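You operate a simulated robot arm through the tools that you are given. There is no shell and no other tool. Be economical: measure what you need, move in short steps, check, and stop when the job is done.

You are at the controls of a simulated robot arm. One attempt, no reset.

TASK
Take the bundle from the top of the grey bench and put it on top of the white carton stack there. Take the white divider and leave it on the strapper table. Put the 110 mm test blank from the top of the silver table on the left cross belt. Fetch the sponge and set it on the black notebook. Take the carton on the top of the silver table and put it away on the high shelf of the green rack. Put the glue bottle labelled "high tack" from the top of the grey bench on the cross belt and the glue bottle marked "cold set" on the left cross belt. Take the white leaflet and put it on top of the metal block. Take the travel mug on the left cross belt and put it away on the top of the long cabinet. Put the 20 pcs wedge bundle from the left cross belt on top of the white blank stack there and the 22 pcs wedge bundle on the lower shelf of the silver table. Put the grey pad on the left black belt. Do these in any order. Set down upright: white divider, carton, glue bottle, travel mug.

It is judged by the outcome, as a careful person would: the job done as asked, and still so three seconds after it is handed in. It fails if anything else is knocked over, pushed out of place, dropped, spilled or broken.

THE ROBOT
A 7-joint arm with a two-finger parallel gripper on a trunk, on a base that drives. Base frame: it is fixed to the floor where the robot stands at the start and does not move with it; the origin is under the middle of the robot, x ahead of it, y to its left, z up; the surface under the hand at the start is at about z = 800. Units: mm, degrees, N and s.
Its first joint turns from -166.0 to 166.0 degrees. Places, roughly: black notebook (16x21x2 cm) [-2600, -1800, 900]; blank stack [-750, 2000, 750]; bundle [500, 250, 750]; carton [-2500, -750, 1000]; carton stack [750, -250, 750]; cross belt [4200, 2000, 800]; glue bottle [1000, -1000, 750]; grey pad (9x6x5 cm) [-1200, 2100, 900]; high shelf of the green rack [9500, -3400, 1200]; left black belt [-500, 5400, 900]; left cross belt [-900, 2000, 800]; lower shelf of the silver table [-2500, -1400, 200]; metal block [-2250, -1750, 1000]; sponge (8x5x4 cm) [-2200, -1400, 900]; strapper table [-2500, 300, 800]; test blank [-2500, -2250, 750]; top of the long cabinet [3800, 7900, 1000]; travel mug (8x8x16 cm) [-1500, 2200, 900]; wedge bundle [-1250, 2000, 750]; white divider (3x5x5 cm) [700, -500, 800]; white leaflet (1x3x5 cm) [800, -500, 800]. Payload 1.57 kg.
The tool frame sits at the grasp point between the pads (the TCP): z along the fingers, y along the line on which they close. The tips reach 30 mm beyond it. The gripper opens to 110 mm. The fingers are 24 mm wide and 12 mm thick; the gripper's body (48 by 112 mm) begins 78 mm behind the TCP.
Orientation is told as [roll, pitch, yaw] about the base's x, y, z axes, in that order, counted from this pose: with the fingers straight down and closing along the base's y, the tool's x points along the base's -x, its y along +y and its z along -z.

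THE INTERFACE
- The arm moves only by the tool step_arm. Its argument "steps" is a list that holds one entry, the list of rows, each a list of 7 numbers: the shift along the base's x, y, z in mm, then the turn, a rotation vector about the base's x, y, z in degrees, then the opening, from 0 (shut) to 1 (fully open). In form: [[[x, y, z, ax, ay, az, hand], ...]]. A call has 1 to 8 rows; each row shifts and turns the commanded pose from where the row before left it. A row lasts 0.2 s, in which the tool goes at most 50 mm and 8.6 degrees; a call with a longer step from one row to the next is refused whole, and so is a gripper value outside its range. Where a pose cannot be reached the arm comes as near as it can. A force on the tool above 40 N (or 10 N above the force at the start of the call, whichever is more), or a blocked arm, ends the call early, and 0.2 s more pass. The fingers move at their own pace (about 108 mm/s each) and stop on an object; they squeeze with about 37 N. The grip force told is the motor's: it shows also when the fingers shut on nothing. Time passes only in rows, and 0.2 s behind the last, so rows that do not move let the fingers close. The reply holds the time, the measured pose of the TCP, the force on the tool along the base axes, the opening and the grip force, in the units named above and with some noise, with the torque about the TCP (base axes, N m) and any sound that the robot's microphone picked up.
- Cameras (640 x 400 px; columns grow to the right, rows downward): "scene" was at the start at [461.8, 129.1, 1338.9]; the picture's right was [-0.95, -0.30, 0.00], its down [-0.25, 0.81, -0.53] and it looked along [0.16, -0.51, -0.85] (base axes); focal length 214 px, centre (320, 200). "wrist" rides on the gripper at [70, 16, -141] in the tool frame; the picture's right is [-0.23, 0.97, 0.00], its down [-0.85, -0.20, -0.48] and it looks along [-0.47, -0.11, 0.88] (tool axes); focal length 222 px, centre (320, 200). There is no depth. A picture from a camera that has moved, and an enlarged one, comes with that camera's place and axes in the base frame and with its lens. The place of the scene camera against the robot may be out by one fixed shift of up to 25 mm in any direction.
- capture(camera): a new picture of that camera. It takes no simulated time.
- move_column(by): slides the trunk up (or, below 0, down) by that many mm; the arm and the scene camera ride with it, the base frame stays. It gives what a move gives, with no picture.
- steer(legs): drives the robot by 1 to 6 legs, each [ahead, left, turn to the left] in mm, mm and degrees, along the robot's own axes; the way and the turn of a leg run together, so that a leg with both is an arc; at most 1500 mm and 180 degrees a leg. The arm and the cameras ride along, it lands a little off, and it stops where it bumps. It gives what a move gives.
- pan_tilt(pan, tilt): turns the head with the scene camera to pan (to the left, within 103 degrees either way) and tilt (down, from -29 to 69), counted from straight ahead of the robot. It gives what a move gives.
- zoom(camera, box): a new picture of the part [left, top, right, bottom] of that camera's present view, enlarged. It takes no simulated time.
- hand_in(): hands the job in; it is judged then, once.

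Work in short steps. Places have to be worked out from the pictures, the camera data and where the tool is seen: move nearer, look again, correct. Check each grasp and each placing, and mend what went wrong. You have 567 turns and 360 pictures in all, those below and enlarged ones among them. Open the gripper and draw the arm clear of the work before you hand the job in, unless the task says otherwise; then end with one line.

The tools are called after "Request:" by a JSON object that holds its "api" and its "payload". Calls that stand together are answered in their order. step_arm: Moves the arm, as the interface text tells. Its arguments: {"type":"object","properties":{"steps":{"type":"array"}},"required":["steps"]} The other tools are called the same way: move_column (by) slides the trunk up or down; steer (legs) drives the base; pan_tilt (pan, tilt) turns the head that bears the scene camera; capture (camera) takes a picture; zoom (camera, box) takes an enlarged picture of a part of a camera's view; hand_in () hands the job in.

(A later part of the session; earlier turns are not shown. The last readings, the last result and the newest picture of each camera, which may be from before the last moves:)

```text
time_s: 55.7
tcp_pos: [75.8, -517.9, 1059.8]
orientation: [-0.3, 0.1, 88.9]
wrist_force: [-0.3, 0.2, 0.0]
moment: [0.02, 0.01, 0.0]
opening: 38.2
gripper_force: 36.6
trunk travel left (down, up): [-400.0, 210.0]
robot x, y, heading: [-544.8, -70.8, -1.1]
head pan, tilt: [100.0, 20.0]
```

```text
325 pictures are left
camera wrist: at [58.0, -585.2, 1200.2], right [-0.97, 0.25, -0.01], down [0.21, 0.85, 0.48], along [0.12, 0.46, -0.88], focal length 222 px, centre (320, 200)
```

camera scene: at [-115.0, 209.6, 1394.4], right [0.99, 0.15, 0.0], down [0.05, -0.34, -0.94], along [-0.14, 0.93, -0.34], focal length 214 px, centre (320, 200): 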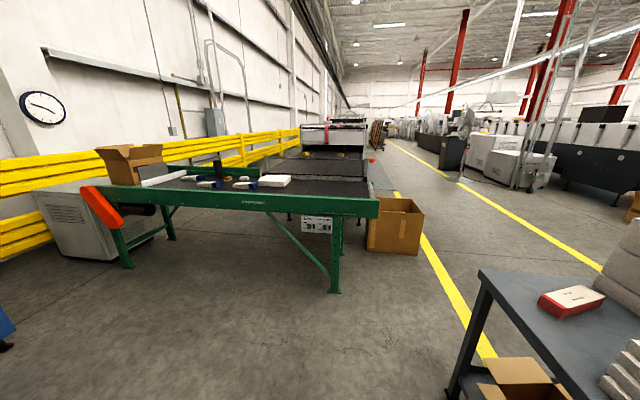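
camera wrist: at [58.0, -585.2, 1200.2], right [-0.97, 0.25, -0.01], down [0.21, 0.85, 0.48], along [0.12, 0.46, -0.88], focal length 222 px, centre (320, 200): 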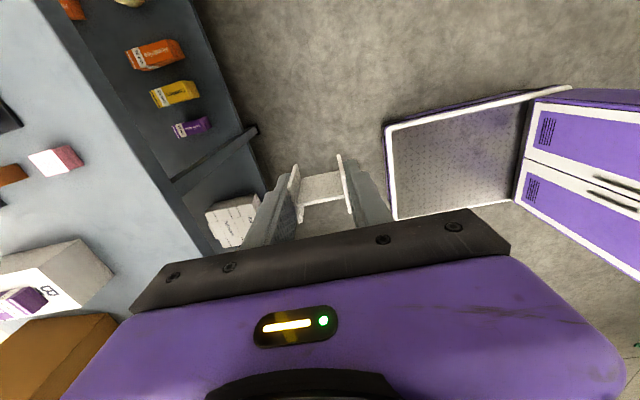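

The left cross belt is the green table to the north. I turn the robot to face -x and look toward the strapper table.

Request:
{"api": "steer", "payload": {"legs": [[-100, 0, 0], [0, 0, 90], [0, 0, 90]]}}

Request:
{"api": "pan_tilt", "payload": {"pan": 0, "tilt": 20}}

Request:
{"api": "capture", "payload": {"camera": "scene"}}

Request:
{"api": "pan_tilt", "payload": {"pan": 60, "tilt": 20}}

Request:
{"api": "capture", "payload": {"camera": "scene"}}

```text
time_s: 64.6
tcp_pos: [-1285.9, 358.3, 1059.1]
orientation: [-0.3, 0.1, -89.1]
wrist_force: [0.3, -0.6, -0.4]
moment: [0.02, -0.02, -0.02]
opening: 38.2
gripper_force: 37.3
trunk travel left (down, up): [-400.0, 210.0]
robot x, y, heading: [-648.8, -67.4, -179.1]
head pan, tilt: [100.0, 20.0]
```

```text
time_s: 66.4
tcp_pos: [-1285.1, 358.7, 1059.9]
orientation: [-0.3, 0.1, -89.2]
wrist_force: [0.1, 0.1, -0.9]
moment: [-0.01, -0.02, 0.02]
opening: 38.2
gripper_force: 36.9
trunk travel left (down, up): [-400.0, 210.0]
robot x, y, heading: [-652.7, -65.6, -179.1]
head pan, tilt: [0.0, 20.0]
```

```text
324 pictures are left
camera scene: at [-1151.8, -280.4, 1394.4], right [-0.02, 1.0, 0.0], down [0.34, 0.01, -0.94], along [-0.94, -0.02, -0.34], focal length 214 px, centre (320, 200)
```

scene: 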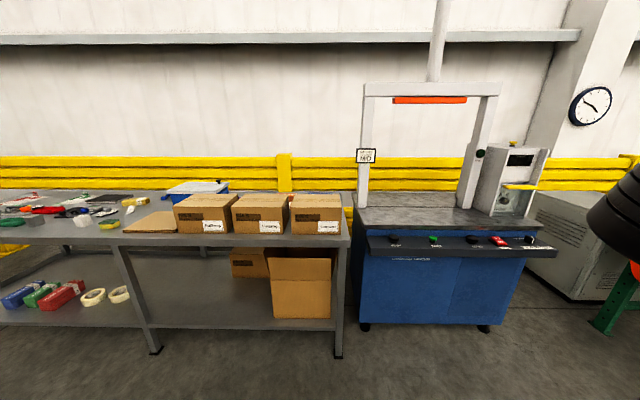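

```text
time_s: 67.7
tcp_pos: [-1286.5, 357.3, 1060.0]
orientation: [-0.2, 0.1, -89.1]
wrist_force: [-1.1, 0.6, 0.8]
moment: [0.01, 0.0, -0.01]
opening: 38.0
gripper_force: 36.7
trunk travel left (down, up): [-400.0, 210.0]
robot x, y, heading: [-652.0, -66.2, -178.9]
head pan, tilt: [60.0, 20.0]
```

```text
323 pictures are left
camera scene: at [-1104.0, -360.2, 1394.4], right [-0.87, 0.49, 0.0], down [0.17, 0.3, -0.94], along [-0.46, -0.82, -0.34], focal length 214 px, centre (320, 200)
```

scene: 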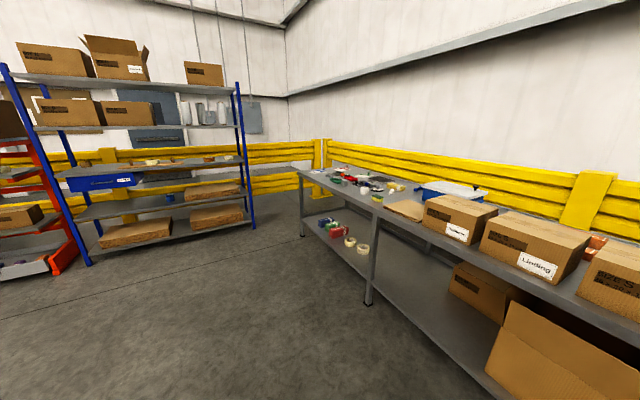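

I can see the blue strapper, with its table and arch. The silver table has large cartons and something smaller behind them, to check later. I drive forward 880 toward the strapper and look closer.

Request:
{"api": "steer", "payload": {"legs": [[880, 0, 0]]}}

Request:
{"api": "pan_tilt", "payload": {"pan": -40, "tilt": 35}}

Request:
{"api": "capture", "payload": {"camera": "scene"}}

Request:
{"api": "capture", "payload": {"camera": "wrist"}}

```text
time_s: 72.4
tcp_pos: [-2167.1, 356.6, 1059.1]
orientation: [-0.3, 0.1, -89.8]
wrist_force: [-0.2, 0.5, 1.1]
moment: [0.05, -0.01, -0.04]
opening: 38.2
gripper_force: 36.9
trunk travel left (down, up): [-400.0, 210.0]
robot x, y, heading: [-1534.5, -79.9, -179.9]
head pan, tilt: [60.0, 20.0]
```

```text
time_s: 74.1
tcp_pos: [-2167.5, 357.2, 1058.8]
orientation: [-0.3, 0.1, -89.8]
wrist_force: [-0.1, -0.2, -0.4]
moment: [0.01, -0.01, 0.01]
opening: 38.0
gripper_force: 36.8
trunk travel left (down, up): [-400.0, 210.0]
robot x, y, heading: [-1537.5, -77.2, -179.8]
head pan, tilt: [-40.0, 35.0]
```

```text
322 pictures are left
camera scene: at [-2015.7, -226.1, 1370.6], right [0.64, 0.77, 0.0], down [0.44, -0.37, -0.82], along [-0.63, 0.52, -0.57], focal length 214 px, centre (320, 200)
```

scene: 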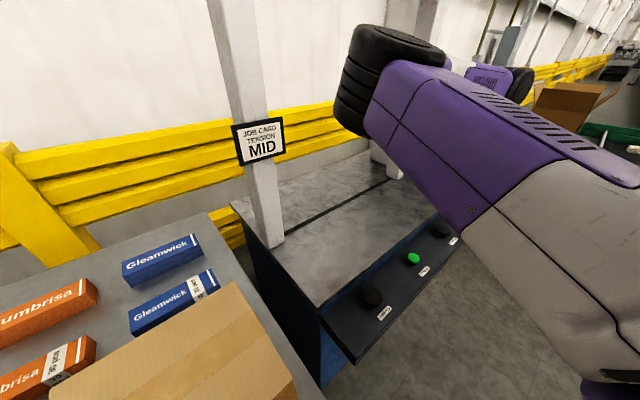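

```text
321 pictures are left
camera wrist: at [-2150.1, 427.0, 1200.2], right [0.97, -0.22, -0.01], down [-0.19, -0.86, 0.48], along [-0.11, -0.46, -0.88], focal length 222 px, centre (320, 200)
```

wrist: 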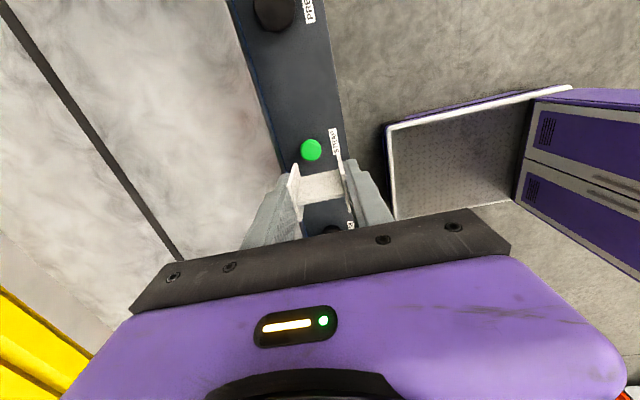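

The table front edge is at about x -2255 and the strap slot at -2550. I aim for x≈-2370, y≈357: drive 90 mm closer, extend, then lower gently.

Request:
{"api": "steer", "payload": {"legs": [[90, 0, 0]]}}

Request:
{"api": "step_arm", "payload": {"steps": [[[-20, 0, 0, 0, 0, 0, 0], [-30, 0, -10, 0, 0, 0, 0], [-30, 0, -20, 0, 0, 0, 0], [-30, 0, -30, 0, 0, 0, 0], [0, 0, -30, 0, 0, 0, 0], [0, 0, -30, 0, 0, 0, 0], [0, 0, -20, 0, 0, 0, 0]]]}}

Request:
{"api": "capture", "payload": {"camera": "wrist"}}

Request:
{"api": "capture", "payload": {"camera": "scene"}}

```text
time_s: 75.2
tcp_pos: [-2261.0, 354.4, 1058.6]
orientation: [-0.3, 0.1, -89.7]
wrist_force: [0.6, -0.3, -0.2]
moment: [-0.01, -0.03, -0.01]
opening: 38.1
gripper_force: 36.9
trunk travel left (down, up): [-400.0, 210.0]
robot x, y, heading: [-1631.0, -75.6, -179.5]
head pan, tilt: [-40.0, 35.0]
```

```text
time_s: 76.8
tcp_pos: [-2371.6, 354.8, 918.9]
orientation: [-0.3, 0.1, -89.7]
wrist_force: [-0.2, -0.4, -0.4]
moment: [0.0, 0.01, -0.02]
opening: 38.3
gripper_force: 37.1
trunk travel left (down, up): [-400.0, 210.0]
robot x, y, heading: [-1630.2, -74.5, -179.5]
head pan, tilt: [-40.0, 35.0]
```

```text
320 pictures are left
camera wrist: at [-2355.4, 424.5, 1060.4], right [0.98, -0.22, -0.01], down [-0.19, -0.86, 0.48], along [-0.11, -0.46, -0.88], focal length 222 px, centre (320, 200)
```

wrist: 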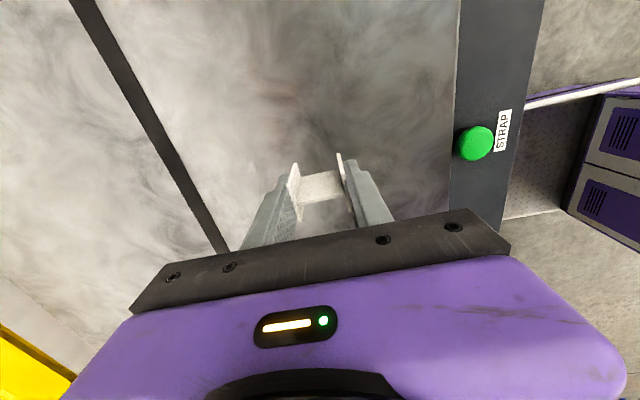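

```text
319 pictures are left
camera scene: at [-2108.3, -227.8, 1370.6], right [0.64, 0.77, 0.0], down [0.44, -0.37, -0.82], along [-0.63, 0.52, -0.57], focal length 214 px, centre (320, 200)
```

scene: 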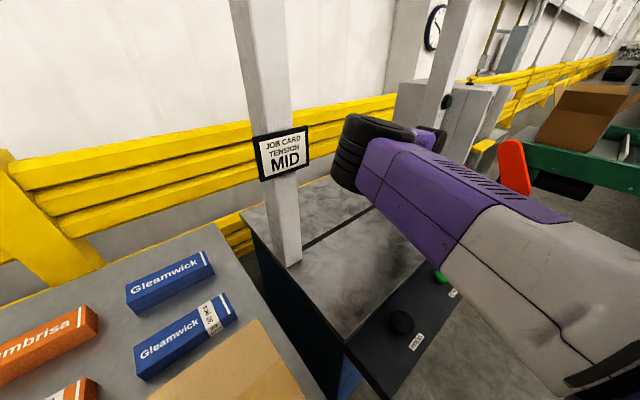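

Clear table lies below. I lower slowly until contact.

Request:
{"api": "step_arm", "payload": {"steps": [[[0, 0, -25, 0, 0, 0, 0], [0, 0, -20, 0, 0, 0, 0], [0, 0, -10, 0, 0, 0, 0], [0, 0, -8, 0, 0, 0, 0], [0, 0, -5, 0, 0, 0, 0], [0, 0, -5, 0, 0, 0, 0], [0, 0, -4, 0, 0, 0, 0], [0, 0, -4, 0, 0, 0, 0]]]}}

Request:
{"api": "capture", "payload": {"camera": "wrist"}}

```text
time_s: 77.5
tcp_pos: [-2372.6, 357.4, 879.6]
orientation: [-0.3, 0.5, -89.6]
wrist_force: [7.2, -10.3, 22.5]
moment: [-0.51, -0.77, -0.08]
opening: 38.0
gripper_force: 36.3
trunk travel left (down, up): [-400.0, 210.0]
robot x, y, heading: [-1625.9, -77.3, -179.6]
head pan, tilt: [-40.0, 35.0]
stopped in row 3: the force on the tool passed its limit at 81 N (the readings are from after the stop); the commanded pose is now the measured one
```

```text
318 pictures are left
camera wrist: at [-2355.9, 426.4, 1021.9], right [0.98, -0.22, -0.01], down [-0.19, -0.86, 0.47], along [-0.11, -0.46, -0.88], focal length 222 px, centre (320, 200)
```

wrist: 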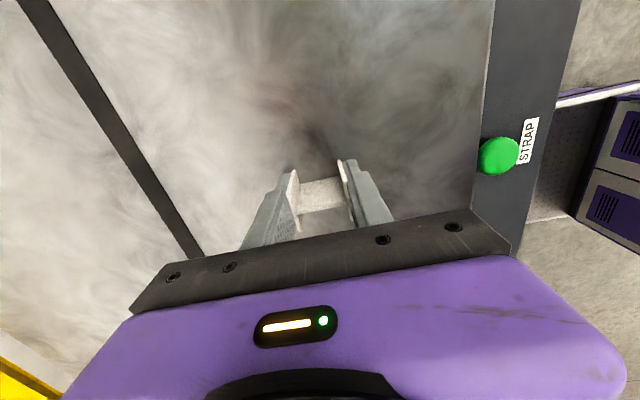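

Contact. I release and go straight up.

Request:
{"api": "step_arm", "payload": {"steps": [[[0, 0, 0, 0, 0, 0, 0.5], [0, 0, 0, 0, 0, 0, 0.6], [0, 0, 10, 0, 0, 0, 0.6], [0, 0, 30, 0, 0, 0, 0.6], [0, 0, 50, 0, 0, 0, 0.6], [0, 0, 50, 0, 0, 0, 0.6]]]}}

Request:
{"api": "capture", "payload": {"camera": "wrist"}}

```text
time_s: 78.9
tcp_pos: [-2372.0, 361.5, 1018.6]
orientation: [-0.2, 0.3, -89.6]
wrist_force: [0.4, 0.5, -1.0]
moment: [-0.03, -0.03, 0.0]
opening: 65.9
gripper_force: 0.0
trunk travel left (down, up): [-400.0, 210.0]
robot x, y, heading: [-1628.5, -79.4, -179.7]
head pan, tilt: [-40.0, 35.0]
```

```text
317 pictures are left
camera wrist: at [-2355.4, 431.0, 1159.9], right [0.98, -0.22, 0.0], down [-0.19, -0.86, 0.47], along [-0.11, -0.46, -0.88], focal length 222 px, centre (320, 200)
```

wrist: 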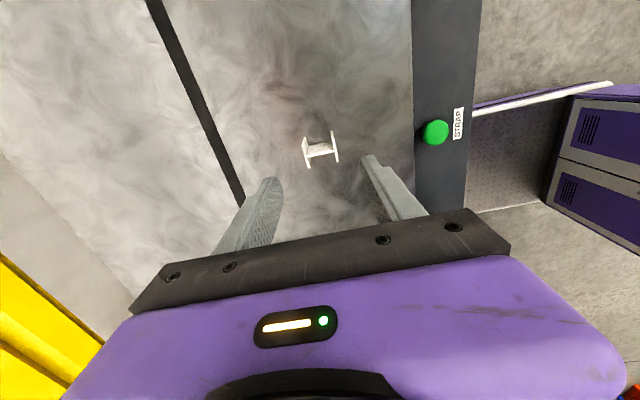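

The divider stands upright on the strapper table. Next I back off and slide left (−y) to the silver table's far end to look for the sponge, notebook and the rest.

Request:
{"api": "steer", "payload": {"legs": [[-450, 0, 0], [0, 1000, 0], [0, 600, 0]]}}

Request:
{"api": "pan_tilt", "payload": {"pan": 0, "tilt": 35}}

Request:
{"api": "capture", "payload": {"camera": "scene"}}

```text
time_s: 89.3
tcp_pos: [-1892.6, -1223.5, 1019.0]
orientation: [-0.3, 0.5, -89.0]
wrist_force: [-0.3, 0.3, 0.4]
moment: [0.0, 0.0, -0.01]
opening: 66.2
gripper_force: 0.1
trunk travel left (down, up): [-400.0, 210.0]
robot x, y, heading: [-1147.1, -1655.6, -179.2]
head pan, tilt: [-40.0, 35.0]
```

```text
time_s: 90.4
tcp_pos: [-1893.0, -1225.6, 1017.2]
orientation: [-0.3, 0.4, -89.0]
wrist_force: [-0.4, -0.6, 0.0]
moment: [0.0, -0.02, 0.02]
opening: 65.8
gripper_force: 0.0
trunk travel left (down, up): [-400.0, 210.0]
robot x, y, heading: [-1145.2, -1656.3, -179.2]
head pan, tilt: [0.0, 35.0]
```

```text
316 pictures are left
camera scene: at [-1643.7, -1868.4, 1370.5], right [-0.01, 1.0, 0.0], down [0.57, 0.01, -0.82], along [-0.82, -0.01, -0.57], focal length 214 px, centre (320, 200)
```

scene: 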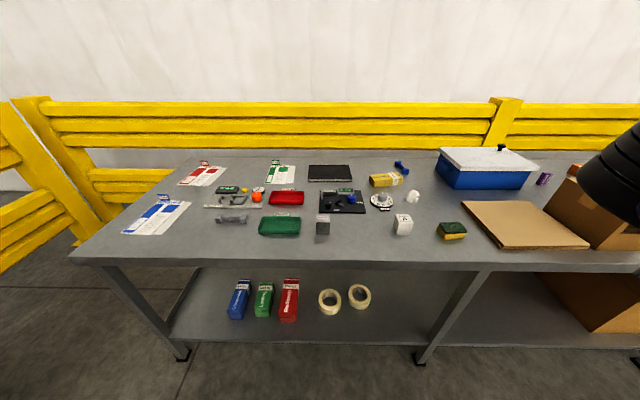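

I can see the sponge (452,230), the black notebook (330,173), and block candidates. I zoom in on the table.

Request:
{"api": "zoom", "payload": {"camera": "scene", "box": [290, 150, 490, 250]}}

Request:
{"api": "zoom", "payload": {"camera": "scene", "box": [110, 150, 310, 250]}}

```text
3.20 times, centred on (390, 200) of scene
camera zoom: at [-1643.7, -1868.4, 1370.5], right [-0.01, 1.0, 0.0], down [0.57, 0.01, -0.82], along [-0.82, -0.01, -0.57], focal length 686 px, centre (96, 200)
```

zoom: 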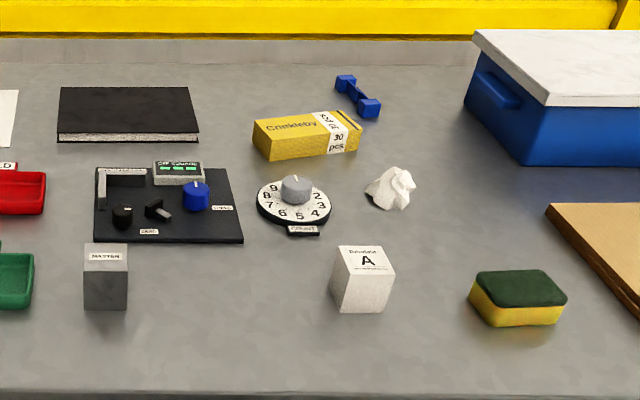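

```text
3.20 times, centred on (210, 200) of scene
camera zoom: at [-1643.7, -1868.4, 1370.5], right [-0.01, 1.0, 0.0], down [0.57, 0.01, -0.82], along [-0.82, -0.01, -0.57], focal length 686 px, centre (672, 200)
```

zoom: 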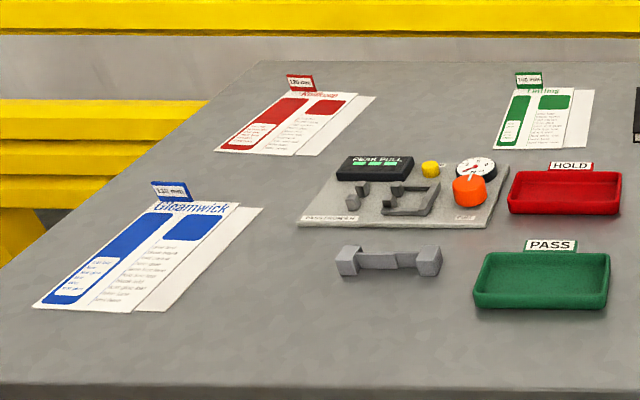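

The metal block is the "MASTER" cube at (-2147,-1865), and the sponge is at about (-2135,-1469). I drive so the hand hovers near the sponge.

Request:
{"api": "steer", "payload": {"legs": [[240, 0, 0], [0, 210, 0]]}}

Request:
{"api": "capture", "payload": {"camera": "wrist"}}

```text
time_s: 93.4
tcp_pos: [-2124.3, -1434.9, 1018.3]
orientation: [-0.4, 0.3, -89.2]
wrist_force: [0.0, 0.3, -0.7]
moment: [-0.02, 0.0, -0.01]
opening: 65.8
gripper_force: 0.0
trunk travel left (down, up): [-400.0, 210.0]
robot x, y, heading: [-1374.1, -1866.9, -179.2]
head pan, tilt: [0.0, 35.0]
```

```text
313 pictures are left
camera wrist: at [-2108.4, -1365.4, 1160.1], right [0.98, -0.21, -0.01], down [-0.18, -0.86, 0.47], along [-0.11, -0.46, -0.88], focal length 222 px, centre (320, 200)
```

wrist: 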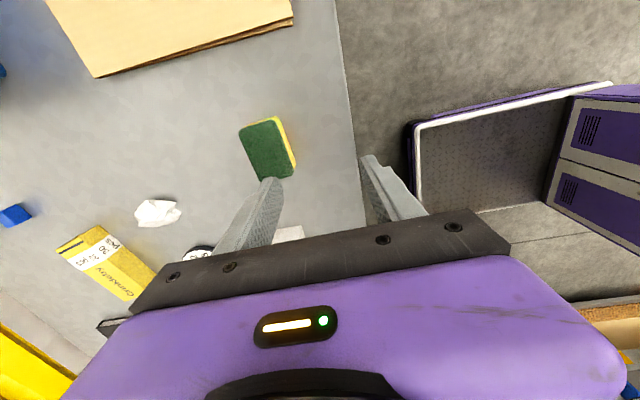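

Combining both views, the sponge centre is at about (-2192,-1427), its top near z 885 and its long axis along y. I move over it and lower part way.

Request:
{"api": "step_arm", "payload": {"steps": [[[-34, 4, -20, 0, 0, 0, 0.8], [-34, 4, -30, 0, 0, 0, 0.8], [0, 0, -30, 0, 0, 0, 0.8]]]}}

Request:
{"api": "capture", "payload": {"camera": "wrist"}}

```text
time_s: 94.2
tcp_pos: [-2192.0, -1425.4, 937.9]
orientation: [-0.4, 0.4, -89.1]
wrist_force: [-0.1, -0.5, 0.0]
moment: [-0.02, -0.01, 0.0]
opening: 87.9
gripper_force: 0.1
trunk travel left (down, up): [-400.0, 210.0]
robot x, y, heading: [-1379.5, -1866.9, -179.1]
head pan, tilt: [0.0, 35.0]
```

```text
312 pictures are left
camera wrist: at [-2175.0, -1356.4, 1080.4], right [0.98, -0.21, -0.01], down [-0.18, -0.86, 0.47], along [-0.11, -0.46, -0.88], focal length 222 px, centre (320, 200)
```

wrist: 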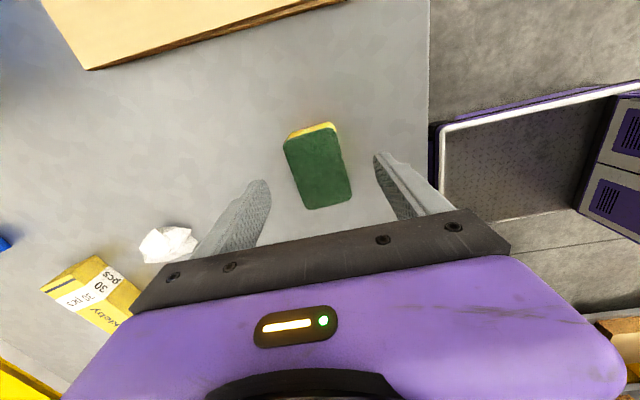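

It is centred. I lower slowly, watching for contact.

Request:
{"api": "step_arm", "payload": {"steps": [[[0, 0, -25, 0, 0, 0, 0.8], [0, 0, -15, 0, 0, 0, 0.8], [0, 0, -8, 0, 0, 0, 0.8], [0, 0, -6, 0, 0, 0, 0.8]]]}}

Request:
{"api": "capture", "payload": {"camera": "wrist"}}

```text
time_s: 95.2
tcp_pos: [-2192.5, -1425.8, 885.2]
orientation: [-0.3, 0.4, -89.2]
wrist_force: [0.2, -0.4, 0.1]
moment: [0.02, 0.03, -0.01]
opening: 88.0
gripper_force: 0.1
trunk travel left (down, up): [-400.0, 210.0]
robot x, y, heading: [-1374.0, -1866.4, -179.3]
head pan, tilt: [0.0, 35.0]
```

```text
311 pictures are left
camera wrist: at [-2175.7, -1356.6, 1026.4], right [0.98, -0.21, -0.01], down [-0.18, -0.86, 0.47], along [-0.11, -0.46, -0.88], focal length 222 px, centre (320, 200)
```

wrist: 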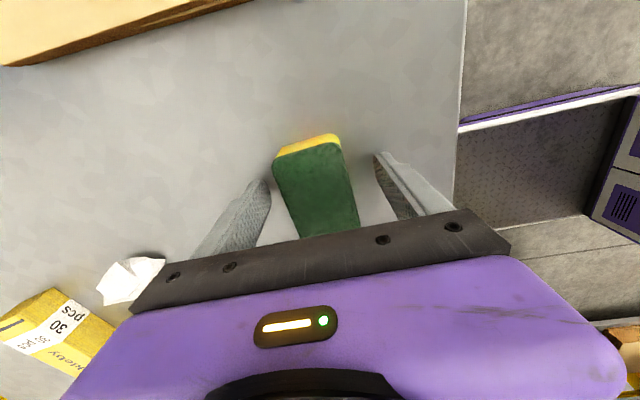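

The fingertips are around the sponge's mid-height. I close and lift slowly.

Request:
{"api": "step_arm", "payload": {"steps": [[[0, 0, -3, 0, 0, 0, 0.8], [0, 0, 0, 0, 0, 0, 0], [0, 0, 0, 0, 0, 0, 0], [0, 0, 0, 0, 0, 0, 0], [0, 0, 3, 0, 0, 0, 0], [0, 0, 8, 0, 0, 0, 0], [0, 0, 14, 0, 0, 0, 0]]]}}

Request:
{"api": "capture", "payload": {"camera": "wrist"}}

```text
time_s: 96.8
tcp_pos: [-2191.9, -1426.9, 905.5]
orientation: [-0.3, 0.3, -89.2]
wrist_force: [0.9, 0.1, -0.2]
moment: [-0.02, -0.01, -0.01]
opening: 47.2
gripper_force: 36.9
trunk travel left (down, up): [-400.0, 210.0]
robot x, y, heading: [-1377.4, -1866.7, -179.5]
head pan, tilt: [0.0, 35.0]
```

```text
310 pictures are left
camera wrist: at [-2176.4, -1356.8, 1047.5], right [0.98, -0.21, -0.01], down [-0.18, -0.86, 0.47], along [-0.11, -0.46, -0.88], focal length 222 px, centre (320, 200)
```

wrist: 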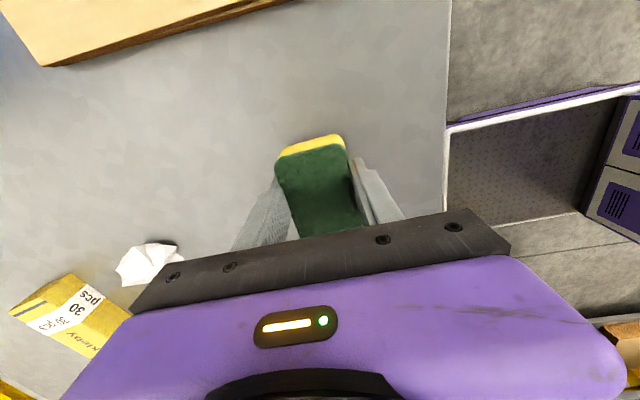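

The sponge is held. I lift and drive forward-left to bring the notebook at (-2600,-1830) into reach.

Request:
{"api": "step_arm", "payload": {"steps": [[[0, 0, 20, 0, 0, 0, 0], [0, 0, 25, 0, 0, 0, 0], [0, 0, 30, 0, 0, 0, 0], [0, 0, 30, 0, 0, 0, 0], [0, 0, 15, 0, 0, 0, 0]]]}}

Request:
{"api": "steer", "payload": {"legs": [[0, 213, 0], [265, 0, 0]]}}

Request:
{"api": "capture", "payload": {"camera": "wrist"}}

Request:
{"api": "capture", "payload": {"camera": "scene"}}

```text
time_s: 98.0
tcp_pos: [-2191.9, -1426.1, 1026.7]
orientation: [-0.2, 0.3, -89.1]
wrist_force: [-0.5, 0.2, -0.4]
moment: [-0.01, 0.01, -0.02]
opening: 47.1
gripper_force: 36.8
trunk travel left (down, up): [-400.0, 210.0]
robot x, y, heading: [-1377.8, -1867.9, -179.2]
head pan, tilt: [0.0, 35.0]
```

```text
time_s: 101.1
tcp_pos: [-2458.4, -1652.0, 1026.3]
orientation: [-0.3, 0.4, -88.6]
wrist_force: [0.4, 0.2, -0.6]
moment: [0.0, -0.02, 0.02]
opening: 46.9
gripper_force: 37.4
trunk travel left (down, up): [-400.0, 210.0]
robot x, y, heading: [-1638.9, -2086.5, -178.7]
head pan, tilt: [0.0, 35.0]
```

```text
309 pictures are left
camera wrist: at [-2443.3, -1583.3, 1168.4], right [0.98, -0.2, -0.01], down [-0.18, -0.86, 0.47], along [-0.1, -0.46, -0.88], focal length 222 px, centre (320, 200)
```

wrist: 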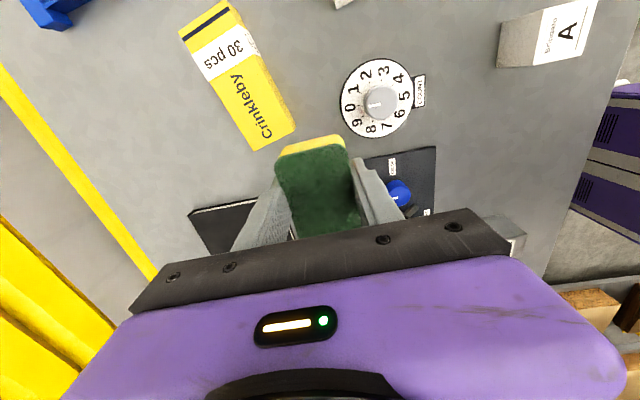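

```text
308 pictures are left
camera scene: at [-2135.3, -2302.8, 1370.6], right [-0.02, 1.0, 0.0], down [0.57, 0.01, -0.82], along [-0.82, -0.02, -0.57], focal length 214 px, centre (320, 200)
```

scene: 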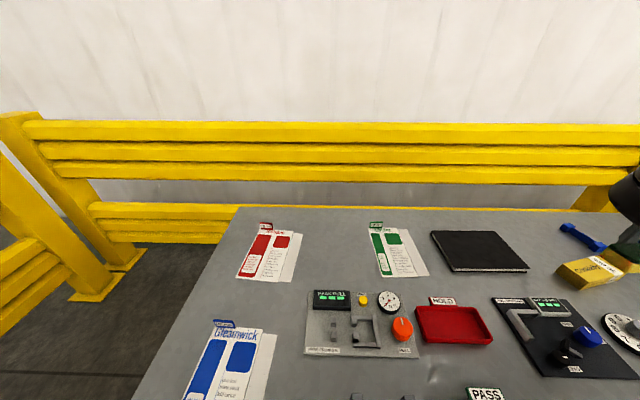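

The notebook centre is at about (-2600,-1828). I move the sponge to (-2573,-1828).

Request:
{"api": "step_arm", "payload": {"steps": [[[-14, -22, 0, 0, 0, 0, 0], [-22, -35, 0, 0, 0, 0, 0], [-22, -35, 0, 0, 0, 0, 0], [-22, -35, 0, 0, 0, 0, 0], [-22, -35, 0, 0, 0, 0, 0], [-13, -14, -15, 0, 0, 0, 0], [0, 0, -30, 0, 0, 0, 0]]]}}

Request:
{"api": "capture", "payload": {"camera": "wrist"}}

Request:
{"api": "capture", "payload": {"camera": "scene"}}

```text
time_s: 102.7
tcp_pos: [-2572.7, -1829.9, 981.5]
orientation: [-0.3, 0.4, -88.5]
wrist_force: [-0.5, -0.1, -0.7]
moment: [0.03, -0.02, -0.01]
opening: 46.9
gripper_force: 37.3
trunk travel left (down, up): [-400.0, 210.0]
robot x, y, heading: [-1638.7, -2088.6, -178.7]
head pan, tilt: [0.0, 35.0]
```

```text
307 pictures are left
camera wrist: at [-2557.6, -1759.7, 1122.8], right [0.98, -0.2, -0.01], down [-0.18, -0.86, 0.47], along [-0.1, -0.46, -0.88], focal length 222 px, centre (320, 200)
```

wrist: 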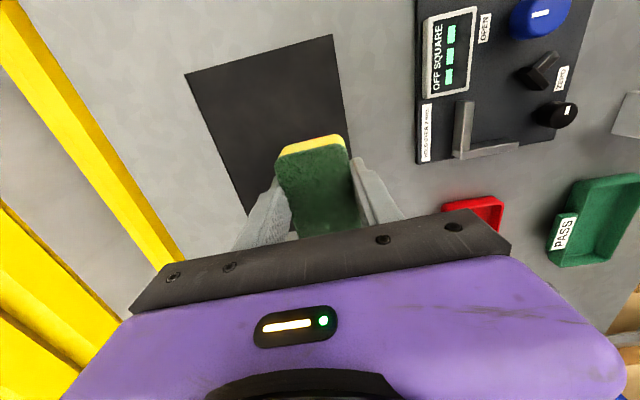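

```text
306 pictures are left
camera scene: at [-2135.1, -2303.0, 1370.6], right [-0.03, 1.0, 0.0], down [0.57, 0.01, -0.82], along [-0.82, -0.02, -0.57], focal length 214 px, centre (320, 200)
```

scene: 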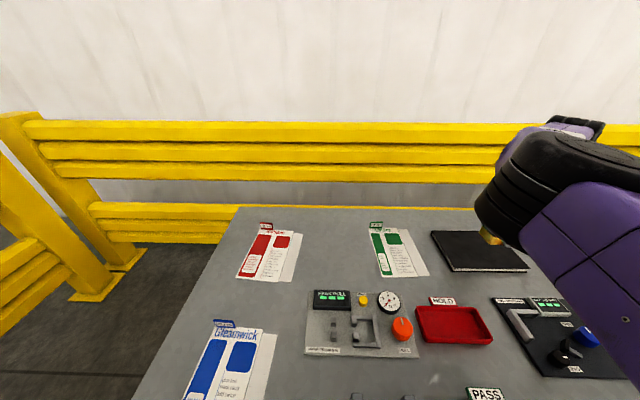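

The notebook spans x≈-2690..-2540, so I shift about 22 mm farther in by driving a little, then lower.

Request:
{"api": "steer", "payload": {"legs": [[25, 0, 0]]}}

Request:
{"api": "step_arm", "payload": {"steps": [[[0, 0, -30, 0, 0, 0, 0], [0, 0, -20, 0, 0, 0, 0], [0, 0, -10, 0, 0, 0, 0], [0, 0, -6, 0, 0, 0, 0], [0, 0, -4, 0, 0, 0, 0], [0, 0, -4, 0, 0, 0, 0], [0, 0, -4, 0, 0, 0, 0]]]}}

Request:
{"api": "capture", "payload": {"camera": "wrist"}}

```text
time_s: 103.5
tcp_pos: [-2597.0, -1829.1, 981.7]
orientation: [-0.2, 0.4, -88.5]
wrist_force: [-0.8, -0.4, -0.2]
moment: [0.03, 0.04, 0.02]
opening: 46.9
gripper_force: 36.5
trunk travel left (down, up): [-400.0, 210.0]
robot x, y, heading: [-1665.7, -2085.0, -178.3]
head pan, tilt: [0.0, 35.0]
```

```text
time_s: 105.2
tcp_pos: [-2597.6, -1829.1, 903.3]
orientation: [-0.3, 0.4, -88.4]
wrist_force: [-0.2, 0.2, 0.1]
moment: [-0.01, 0.0, -0.02]
opening: 47.1
gripper_force: 37.1
trunk travel left (down, up): [-400.0, 210.0]
robot x, y, heading: [-1662.1, -2086.0, -178.5]
head pan, tilt: [0.0, 35.0]
```

```text
305 pictures are left
camera wrist: at [-2582.2, -1760.1, 1045.1], right [0.98, -0.2, -0.01], down [-0.18, -0.86, 0.47], along [-0.1, -0.46, -0.88], focal length 222 px, centre (320, 200)
```

wrist: 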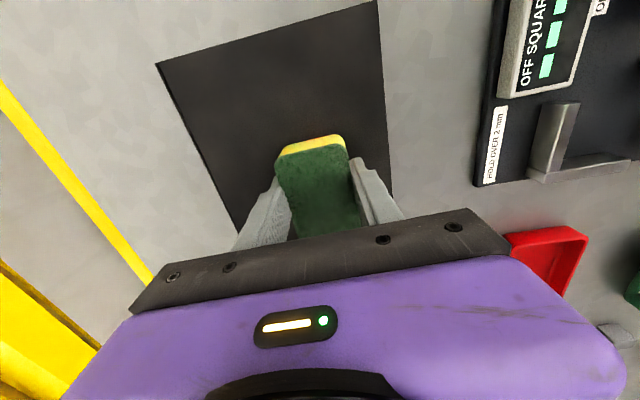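

Still above the notebook; I continue lowering.

Request:
{"api": "step_arm", "payload": {"steps": [[[0, 0, -4, 0, 0, 0, 0], [0, 0, -3, 0, 0, 0, 0], [0, 0, -3, 0, 0, 0, 0], [0, 0, -3, 0, 0, 0, 0], [0, 0, -3, 0, 0, 0, 0], [0, 0, -3, 0, 0, 0, 0]]]}}

```text
time_s: 106.0
tcp_pos: [-2598.6, -1830.2, 898.3]
orientation: [-0.4, 0.6, -88.6]
wrist_force: [7.0, -3.6, 18.0]
moment: [-0.33, 0.17, 0.12]
opening: 47.1
gripper_force: 36.9
trunk travel left (down, up): [-400.0, 210.0]
robot x, y, heading: [-1663.8, -2085.2, -178.3]
head pan, tilt: [0.0, 35.0]
stopped in row 4: the force on the tool passed its limit at 43 N (the readings are from after the stop); the commanded pose is now the measured one
```

Contact. I release and rise.

Request:
{"api": "step_arm", "payload": {"steps": [[[0, 0, 0, 0, 0, 0, 0.5], [0, 0, 0, 0, 0, 0, 0.65], [0, 0, 10, 0, 0, 0, 0.65], [0, 0, 30, 0, 0, 0, 0.65], [0, 0, 50, 0, 0, 0, 0.65], [0, 0, 50, 0, 0, 0, 0.65]]]}}

Request:
{"api": "capture", "payload": {"camera": "wrist"}}

Request:
{"api": "zoom", "payload": {"camera": "scene", "box": [180, 200, 440, 400]}}

```text
time_s: 107.4
tcp_pos: [-2598.3, -1828.3, 1033.5]
orientation: [-0.1, 0.4, -88.5]
wrist_force: [-0.2, -0.2, 0.6]
moment: [0.0, 0.01, -0.01]
opening: 71.4
gripper_force: 0.0
trunk travel left (down, up): [-400.0, 210.0]
robot x, y, heading: [-1664.9, -2085.2, -178.6]
head pan, tilt: [0.0, 35.0]
```

```text
304 pictures are left
camera wrist: at [-2581.8, -1760.0, 1175.7], right [0.98, -0.2, -0.01], down [-0.18, -0.86, 0.47], along [-0.1, -0.46, -0.88], focal length 222 px, centre (320, 200)
```

wrist: 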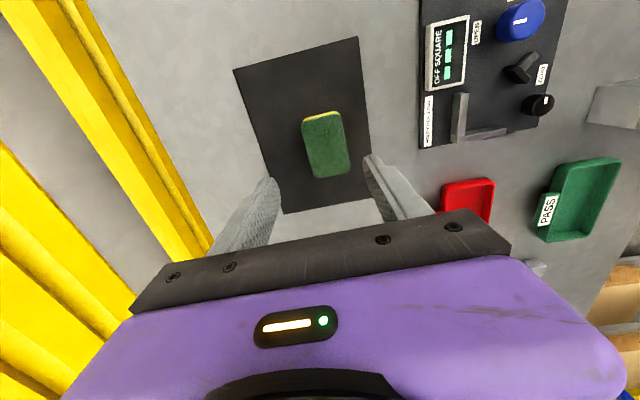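

```text
2.00 times, centred on (310, 300) of scene
camera zoom: at [-2160.2, -2303.8, 1370.3], right [-0.03, 1.0, 0.0], down [0.57, 0.01, -0.82], along [-0.82, -0.02, -0.57], focal length 429 px, centre (340, 0)
```

zoom: 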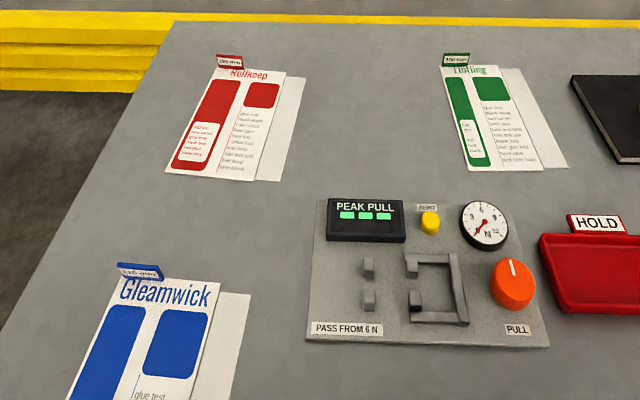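

The sponge is on the notebook. I zoom in on the three size tags.

Request:
{"api": "zoom", "payload": {"camera": "scene", "box": [210, 310, 250, 345]}}

Request:
{"api": "zoom", "payload": {"camera": "scene", "box": [255, 215, 295, 250]}}

Request:
{"api": "zoom", "payload": {"camera": "scene", "box": [350, 215, 390, 250]}}

```text
11.43 times, centred on (230, 328) of scene
camera zoom: at [-2160.2, -2303.8, 1370.3], right [-0.03, 1.0, 0.0], down [0.57, 0.01, -0.82], along [-0.82, -0.02, -0.57], focal length 2451 px, centre (1349, -1257)
```

zoom: 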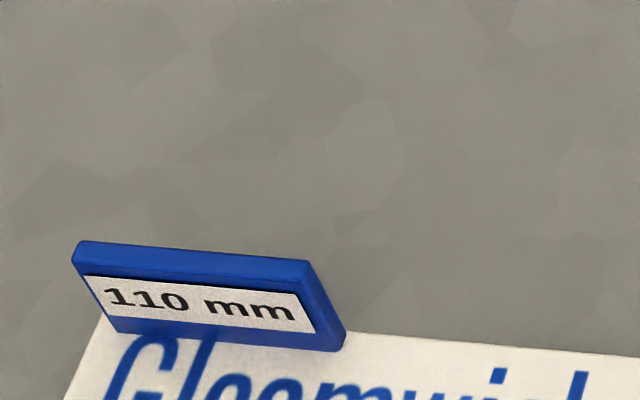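

```text
11.43 times, centred on (275, 232) of scene
camera zoom: at [-2160.2, -2303.8, 1370.3], right [-0.03, 1.0, 0.0], down [0.57, 0.01, -0.82], along [-0.82, -0.02, -0.57], focal length 2451 px, centre (834, -171)
```

zoom: 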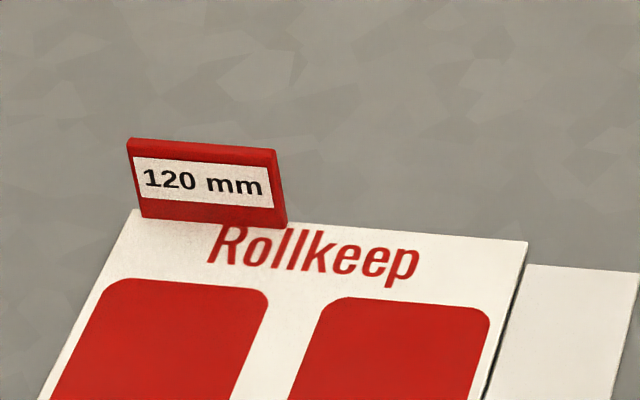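

```text
11.43 times, centred on (370, 232) of scene
camera zoom: at [-2160.2, -2303.8, 1370.3], right [-0.03, 1.0, 0.0], down [0.57, 0.01, -0.82], along [-0.82, -0.02, -0.57], focal length 2451 px, centre (-251, -171)
```

zoom: 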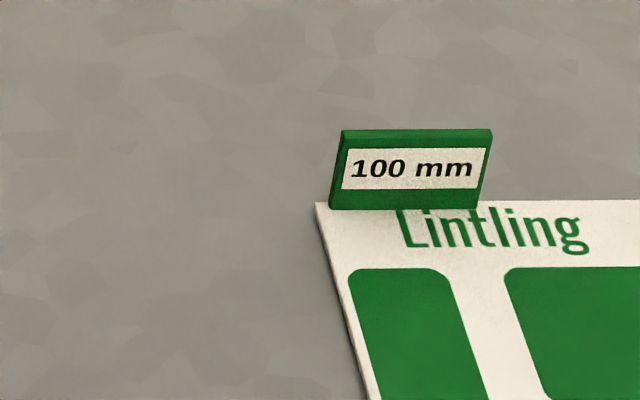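

The 110 mm blank is the blue "Gleamwick" one at the table's front-left. Its upright tag makes a handle at about (-2390,-2515). I drive there.

Request:
{"api": "steer", "payload": {"legs": [[-110, 0, 0], [0, 630, 0]]}}

Request:
{"api": "capture", "payload": {"camera": "wrist"}}

Request:
{"api": "capture", "payload": {"camera": "scene"}}

```text
time_s: 111.7
tcp_pos: [-2468.2, -2471.0, 1033.1]
orientation: [-0.3, 0.4, -87.8]
wrist_force: [0.5, 0.6, 0.4]
moment: [-0.01, 0.03, 0.05]
opening: 71.6
gripper_force: 0.0
trunk travel left (down, up): [-400.0, 210.0]
robot x, y, heading: [-1533.0, -2711.4, -177.9]
head pan, tilt: [0.0, 35.0]
```

```text
299 pictures are left
camera wrist: at [-2454.0, -2402.2, 1176.2], right [0.98, -0.19, -0.01], down [-0.16, -0.87, 0.47], along [-0.1, -0.46, -0.88], focal length 222 px, centre (320, 200)
```

wrist: 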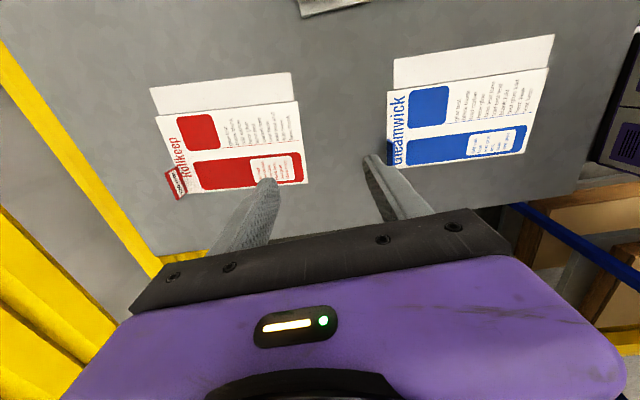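

```text
298 pictures are left
camera scene: at [-2025.0, -2940.6, 1370.5], right [-0.04, 1.0, 0.0], down [0.57, 0.02, -0.82], along [-0.82, -0.03, -0.57], focal length 214 px, centre (320, 200)
```

scene: 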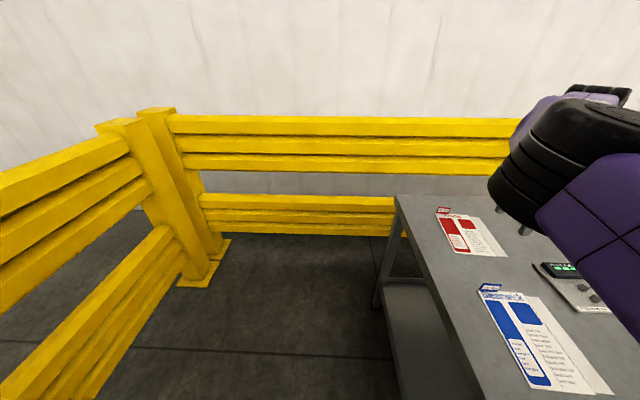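

The tag is at about (-2372,-2514). I move over it and lower for a closer look.

Request:
{"api": "step_arm", "payload": {"steps": [[[40, -20, -20, 0, 0, 0, 0.5], [40, -20, -25, 0, 0, 0, 0.5], [16, -3, -30, 0, 0, 0, 0.5], [0, 0, -25, 0, 0, 0, 0.4]]]}}

Request:
{"api": "capture", "payload": {"camera": "wrist"}}

Request:
{"api": "zoom", "payload": {"camera": "wrist", "box": [220, 90, 420, 215]}}

```text
refused: row 2 steps farther than a row can; nothing moved
```

```text
297 pictures are left
camera wrist: at [-2454.0, -2402.2, 1176.2], right [0.98, -0.19, -0.01], down [-0.16, -0.87, 0.47], along [-0.1, -0.46, -0.88], focal length 222 px, centre (320, 200)
```

wrist: 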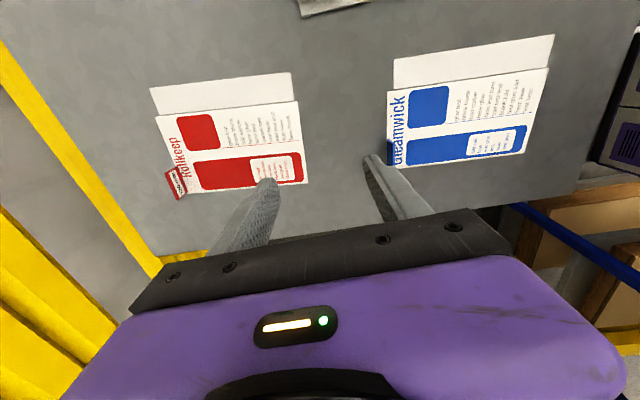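

```text
3.20 times, centred on (320, 152) of wrist
camera zoom: at [-2454.0, -2402.2, 1176.2], right [0.98, -0.19, -0.01], down [-0.16, -0.87, 0.47], along [-0.1, -0.46, -0.88], focal length 711 px, centre (320, 352)
```

zoom: 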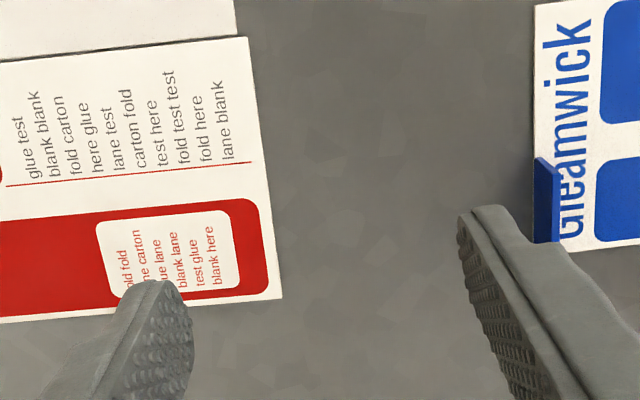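

The step was too long; I repeat it with shorter rows.

Request:
{"api": "step_arm", "payload": {"steps": [[[32, -14, -20, 0, 0, 0, 0.5], [32, -14, -20, 0, 0, 0, 0.5], [32, -15, -20, 0, 0, 0, 0.5], [0, 0, -30, 0, 0, 0, 0.4], [0, 0, -10, 0, 0, 0, 0.4]]]}}

Request:
{"api": "zoom", "payload": {"camera": "wrist", "box": [220, 90, 420, 215]}}

```text
time_s: 112.9
tcp_pos: [-2372.0, -2513.9, 935.1]
orientation: [-0.2, 0.6, -87.8]
wrist_force: [-0.1, 0.0, -0.3]
moment: [-0.02, -0.02, 0.03]
opening: 44.0
gripper_force: 0.0
trunk travel left (down, up): [-400.0, 210.0]
robot x, y, heading: [-1528.5, -2716.5, -178.1]
head pan, tilt: [0.0, 35.0]
```

```text
3.20 times, centred on (320, 152) of wrist
camera zoom: at [-2357.7, -2444.7, 1077.0], right [0.98, -0.19, -0.01], down [-0.16, -0.87, 0.47], along [-0.1, -0.46, -0.88], focal length 711 px, centre (320, 352)
```

zoom: 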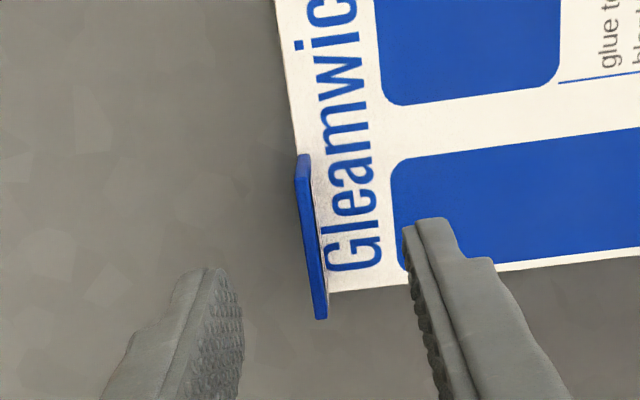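

The tag runs along y with about a 6° tilt, centred at (-2377,-2515). I align the yaw by -7°, lower and close.

Request:
{"api": "step_arm", "payload": {"steps": [[[-5, -1, -20, 0, 0, -7, 0.4], [0, 0, -20, 0, 0, 0, 0.4], [0, 0, -7, 0, 0, 0, 0.4]]]}}

Request:
{"api": "zoom", "payload": {"camera": "wrist", "box": [220, 90, 420, 215]}}

```text
time_s: 113.7
tcp_pos: [-2378.1, -2515.2, 887.0]
orientation: [-0.3, 0.5, -94.8]
wrist_force: [0.3, 0.0, 0.8]
moment: [-0.01, 0.01, 0.0]
opening: 44.1
gripper_force: 0.1
trunk travel left (down, up): [-400.0, 210.0]
robot x, y, heading: [-1533.1, -2716.2, -177.7]
head pan, tilt: [0.0, 35.0]
```

```text
3.20 times, centred on (320, 152) of wrist
camera zoom: at [-2355.2, -2447.5, 1027.9], right [0.95, -0.31, -0.01], down [-0.27, -0.84, 0.47], along [-0.15, -0.45, -0.88], focal length 711 px, centre (320, 352)
```

zoom: 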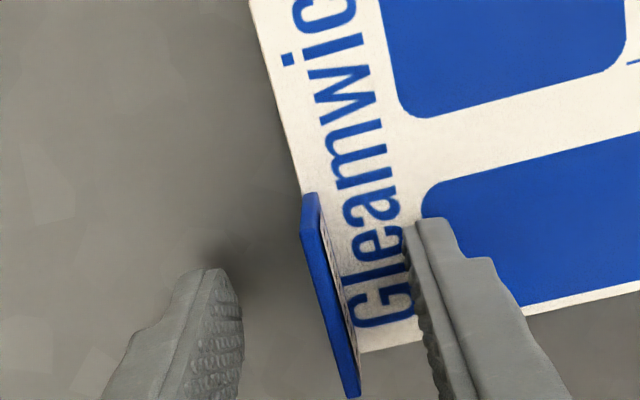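

The tag sits between the fingers. I lower a bit more, close, and check.

Request:
{"api": "step_arm", "payload": {"steps": [[[0, 0, -4, 0, 0, 0, 0.4], [0, 0, 0, 0, 0, 0, 0], [0, 0, 0, 0, 0, 0, 0], [0, 0, 0, 0, 0, 0, 0]]]}}

Request:
{"api": "zoom", "payload": {"camera": "wrist", "box": [220, 90, 420, 215]}}

```text
time_s: 114.7
tcp_pos: [-2378.3, -2515.9, 883.8]
orientation: [-0.4, 0.5, -94.9]
wrist_force: [-2.8, 0.5, 8.6]
moment: [-0.1, -0.25, -0.02]
opening: 2.9
gripper_force: 24.0
trunk travel left (down, up): [-400.0, 210.0]
robot x, y, heading: [-1535.4, -2719.4, -177.6]
head pan, tilt: [0.0, 35.0]
```

```text
3.20 times, centred on (320, 152) of wrist
camera zoom: at [-2355.0, -2448.1, 1024.9], right [0.95, -0.31, -0.01], down [-0.27, -0.84, 0.47], along [-0.15, -0.45, -0.88], focal length 711 px, centre (320, 352)
```

zoom: 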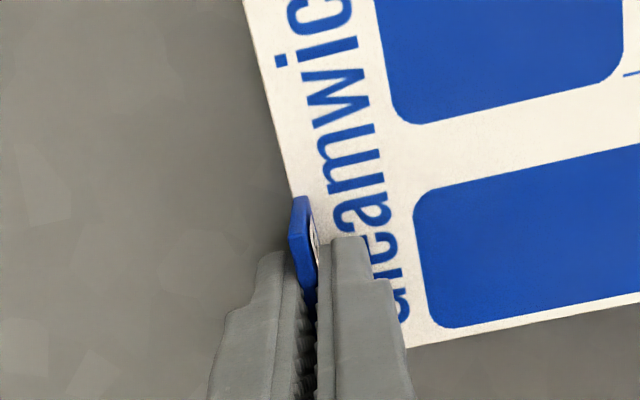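

It is gripped at 2.9 mm. I lift very gently and check.

Request:
{"api": "step_arm", "payload": {"steps": [[[0, 0, 2, 0, 0, 0, 0], [0, 0, 3, 0, 0, 0, 0], [0, 0, 5, 0, 0, 0, 0], [0, 0, 8, 0, 0, 0, 0], [0, 0, 12, 0, 0, 0, 0]]]}}

Request:
{"api": "capture", "payload": {"camera": "wrist"}}

Request:
{"api": "capture", "payload": {"camera": "scene"}}

```text
time_s: 115.9
tcp_pos: [-2378.8, -2516.2, 913.8]
orientation: [-0.2, 0.5, -94.7]
wrist_force: [0.3, -0.5, -0.3]
moment: [-0.03, 0.03, 0.01]
opening: 2.8
gripper_force: 24.0
trunk travel left (down, up): [-400.0, 210.0]
robot x, y, heading: [-1532.7, -2717.3, -177.7]
head pan, tilt: [0.0, 35.0]
```

```text
292 pictures are left
camera wrist: at [-2355.8, -2448.8, 1056.7], right [0.95, -0.31, -0.01], down [-0.27, -0.84, 0.47], along [-0.15, -0.45, -0.88], focal length 222 px, centre (320, 200)
```

wrist: 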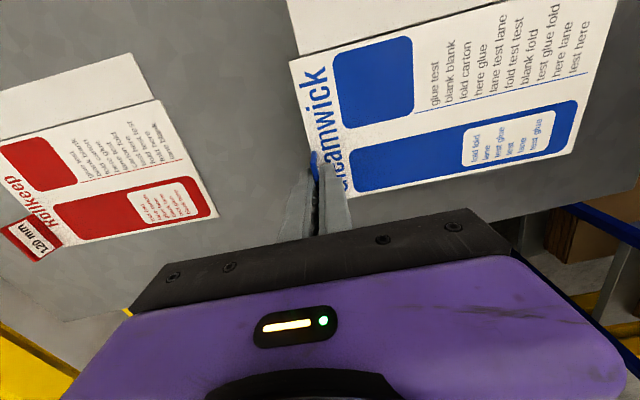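

```text
291 pictures are left
camera scene: at [-2025.1, -2940.6, 1370.5], right [-0.04, 1.0, 0.0], down [0.57, 0.02, -0.82], along [-0.82, -0.03, -0.57], focal length 214 px, centre (320, 200)
```

scene: 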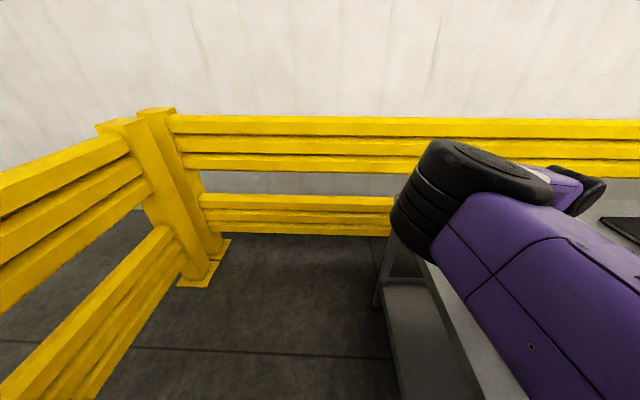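

The blank lifts cleanly. I raise it slowly, then back away, turn to face +y and drive toward the left cross belt.

Request:
{"api": "step_arm", "payload": {"steps": [[[0, 0, 15, 0, 0, 0, 0], [0, 0, 20, 0, 0, 0, 0], [0, 0, 25, 0, 0, 0, 0], [0, 0, 25, 0, 0, 0, 0], [0, 0, 25, 0, 0, 0, 0], [0, 0, 20, 0, 0, 0, 0], [0, 0, 10, 0, 0, 0, 0]]]}}

Request:
{"api": "steer", "payload": {"legs": [[-600, 0, 0], [0, 0, -92], [1300, 0, 0], [1300, 0, 0]]}}

Request:
{"api": "pan_tilt", "payload": {"pan": 0, "tilt": 25}}

Request:
{"api": "capture", "payload": {"camera": "scene"}}

Request:
{"api": "capture", "payload": {"camera": "wrist"}}

```text
time_s: 117.5
tcp_pos: [-2377.8, -2517.0, 1054.7]
orientation: [-0.3, 0.5, -94.9]
wrist_force: [0.0, -0.2, -0.7]
moment: [-0.02, 0.04, 0.03]
opening: 3.1
gripper_force: 24.2
trunk travel left (down, up): [-400.0, 210.0]
robot x, y, heading: [-1531.0, -2716.0, -177.9]
head pan, tilt: [0.0, 35.0]
```

```text
time_s: 122.7
tcp_pos: [-1553.6, -2093.4, 1053.9]
orientation: [-0.3, 0.5, -124.7]
wrist_force: [0.2, 0.3, -0.1]
moment: [-0.01, 0.03, 0.04]
opening: 3.1
gripper_force: 23.9
trunk travel left (down, up): [-400.0, 210.0]
robot x, y, heading: [-919.8, -2692.5, 152.2]
head pan, tilt: [0.0, 35.0]
stopped in leg 2: the robot was blocked; the commanded pose is now the measured one
```

```text
time_s: 123.4
tcp_pos: [-1553.7, -2093.2, 1055.1]
orientation: [-0.3, 0.6, -124.6]
wrist_force: [0.6, 1.3, 0.0]
moment: [0.0, 0.02, 0.0]
opening: 2.8
gripper_force: 24.4
trunk travel left (down, up): [-400.0, 210.0]
robot x, y, heading: [-918.3, -2690.4, 152.2]
head pan, tilt: [0.0, 25.0]
```

```text
290 pictures are left
camera scene: at [-1458.6, -2628.7, 1386.2], right [0.47, 0.89, 0.0], down [0.37, -0.2, -0.91], along [-0.8, 0.42, -0.42], focal length 214 px, centre (320, 200)
```

scene: 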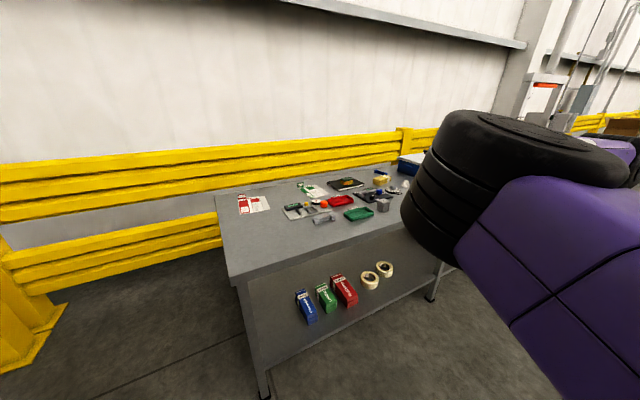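

```text
289 pictures are left
camera wrist: at [-1500.3, -2046.9, 1196.1], right [0.67, -0.74, -0.01], down [-0.65, -0.59, 0.47], along [-0.35, -0.31, -0.88], focal length 222 px, centre (320, 200)
```

wrist: 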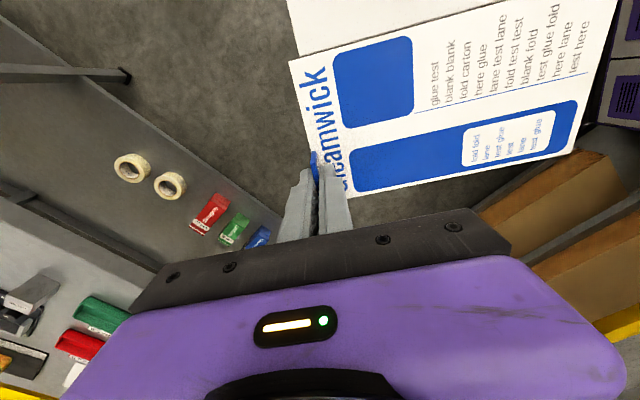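

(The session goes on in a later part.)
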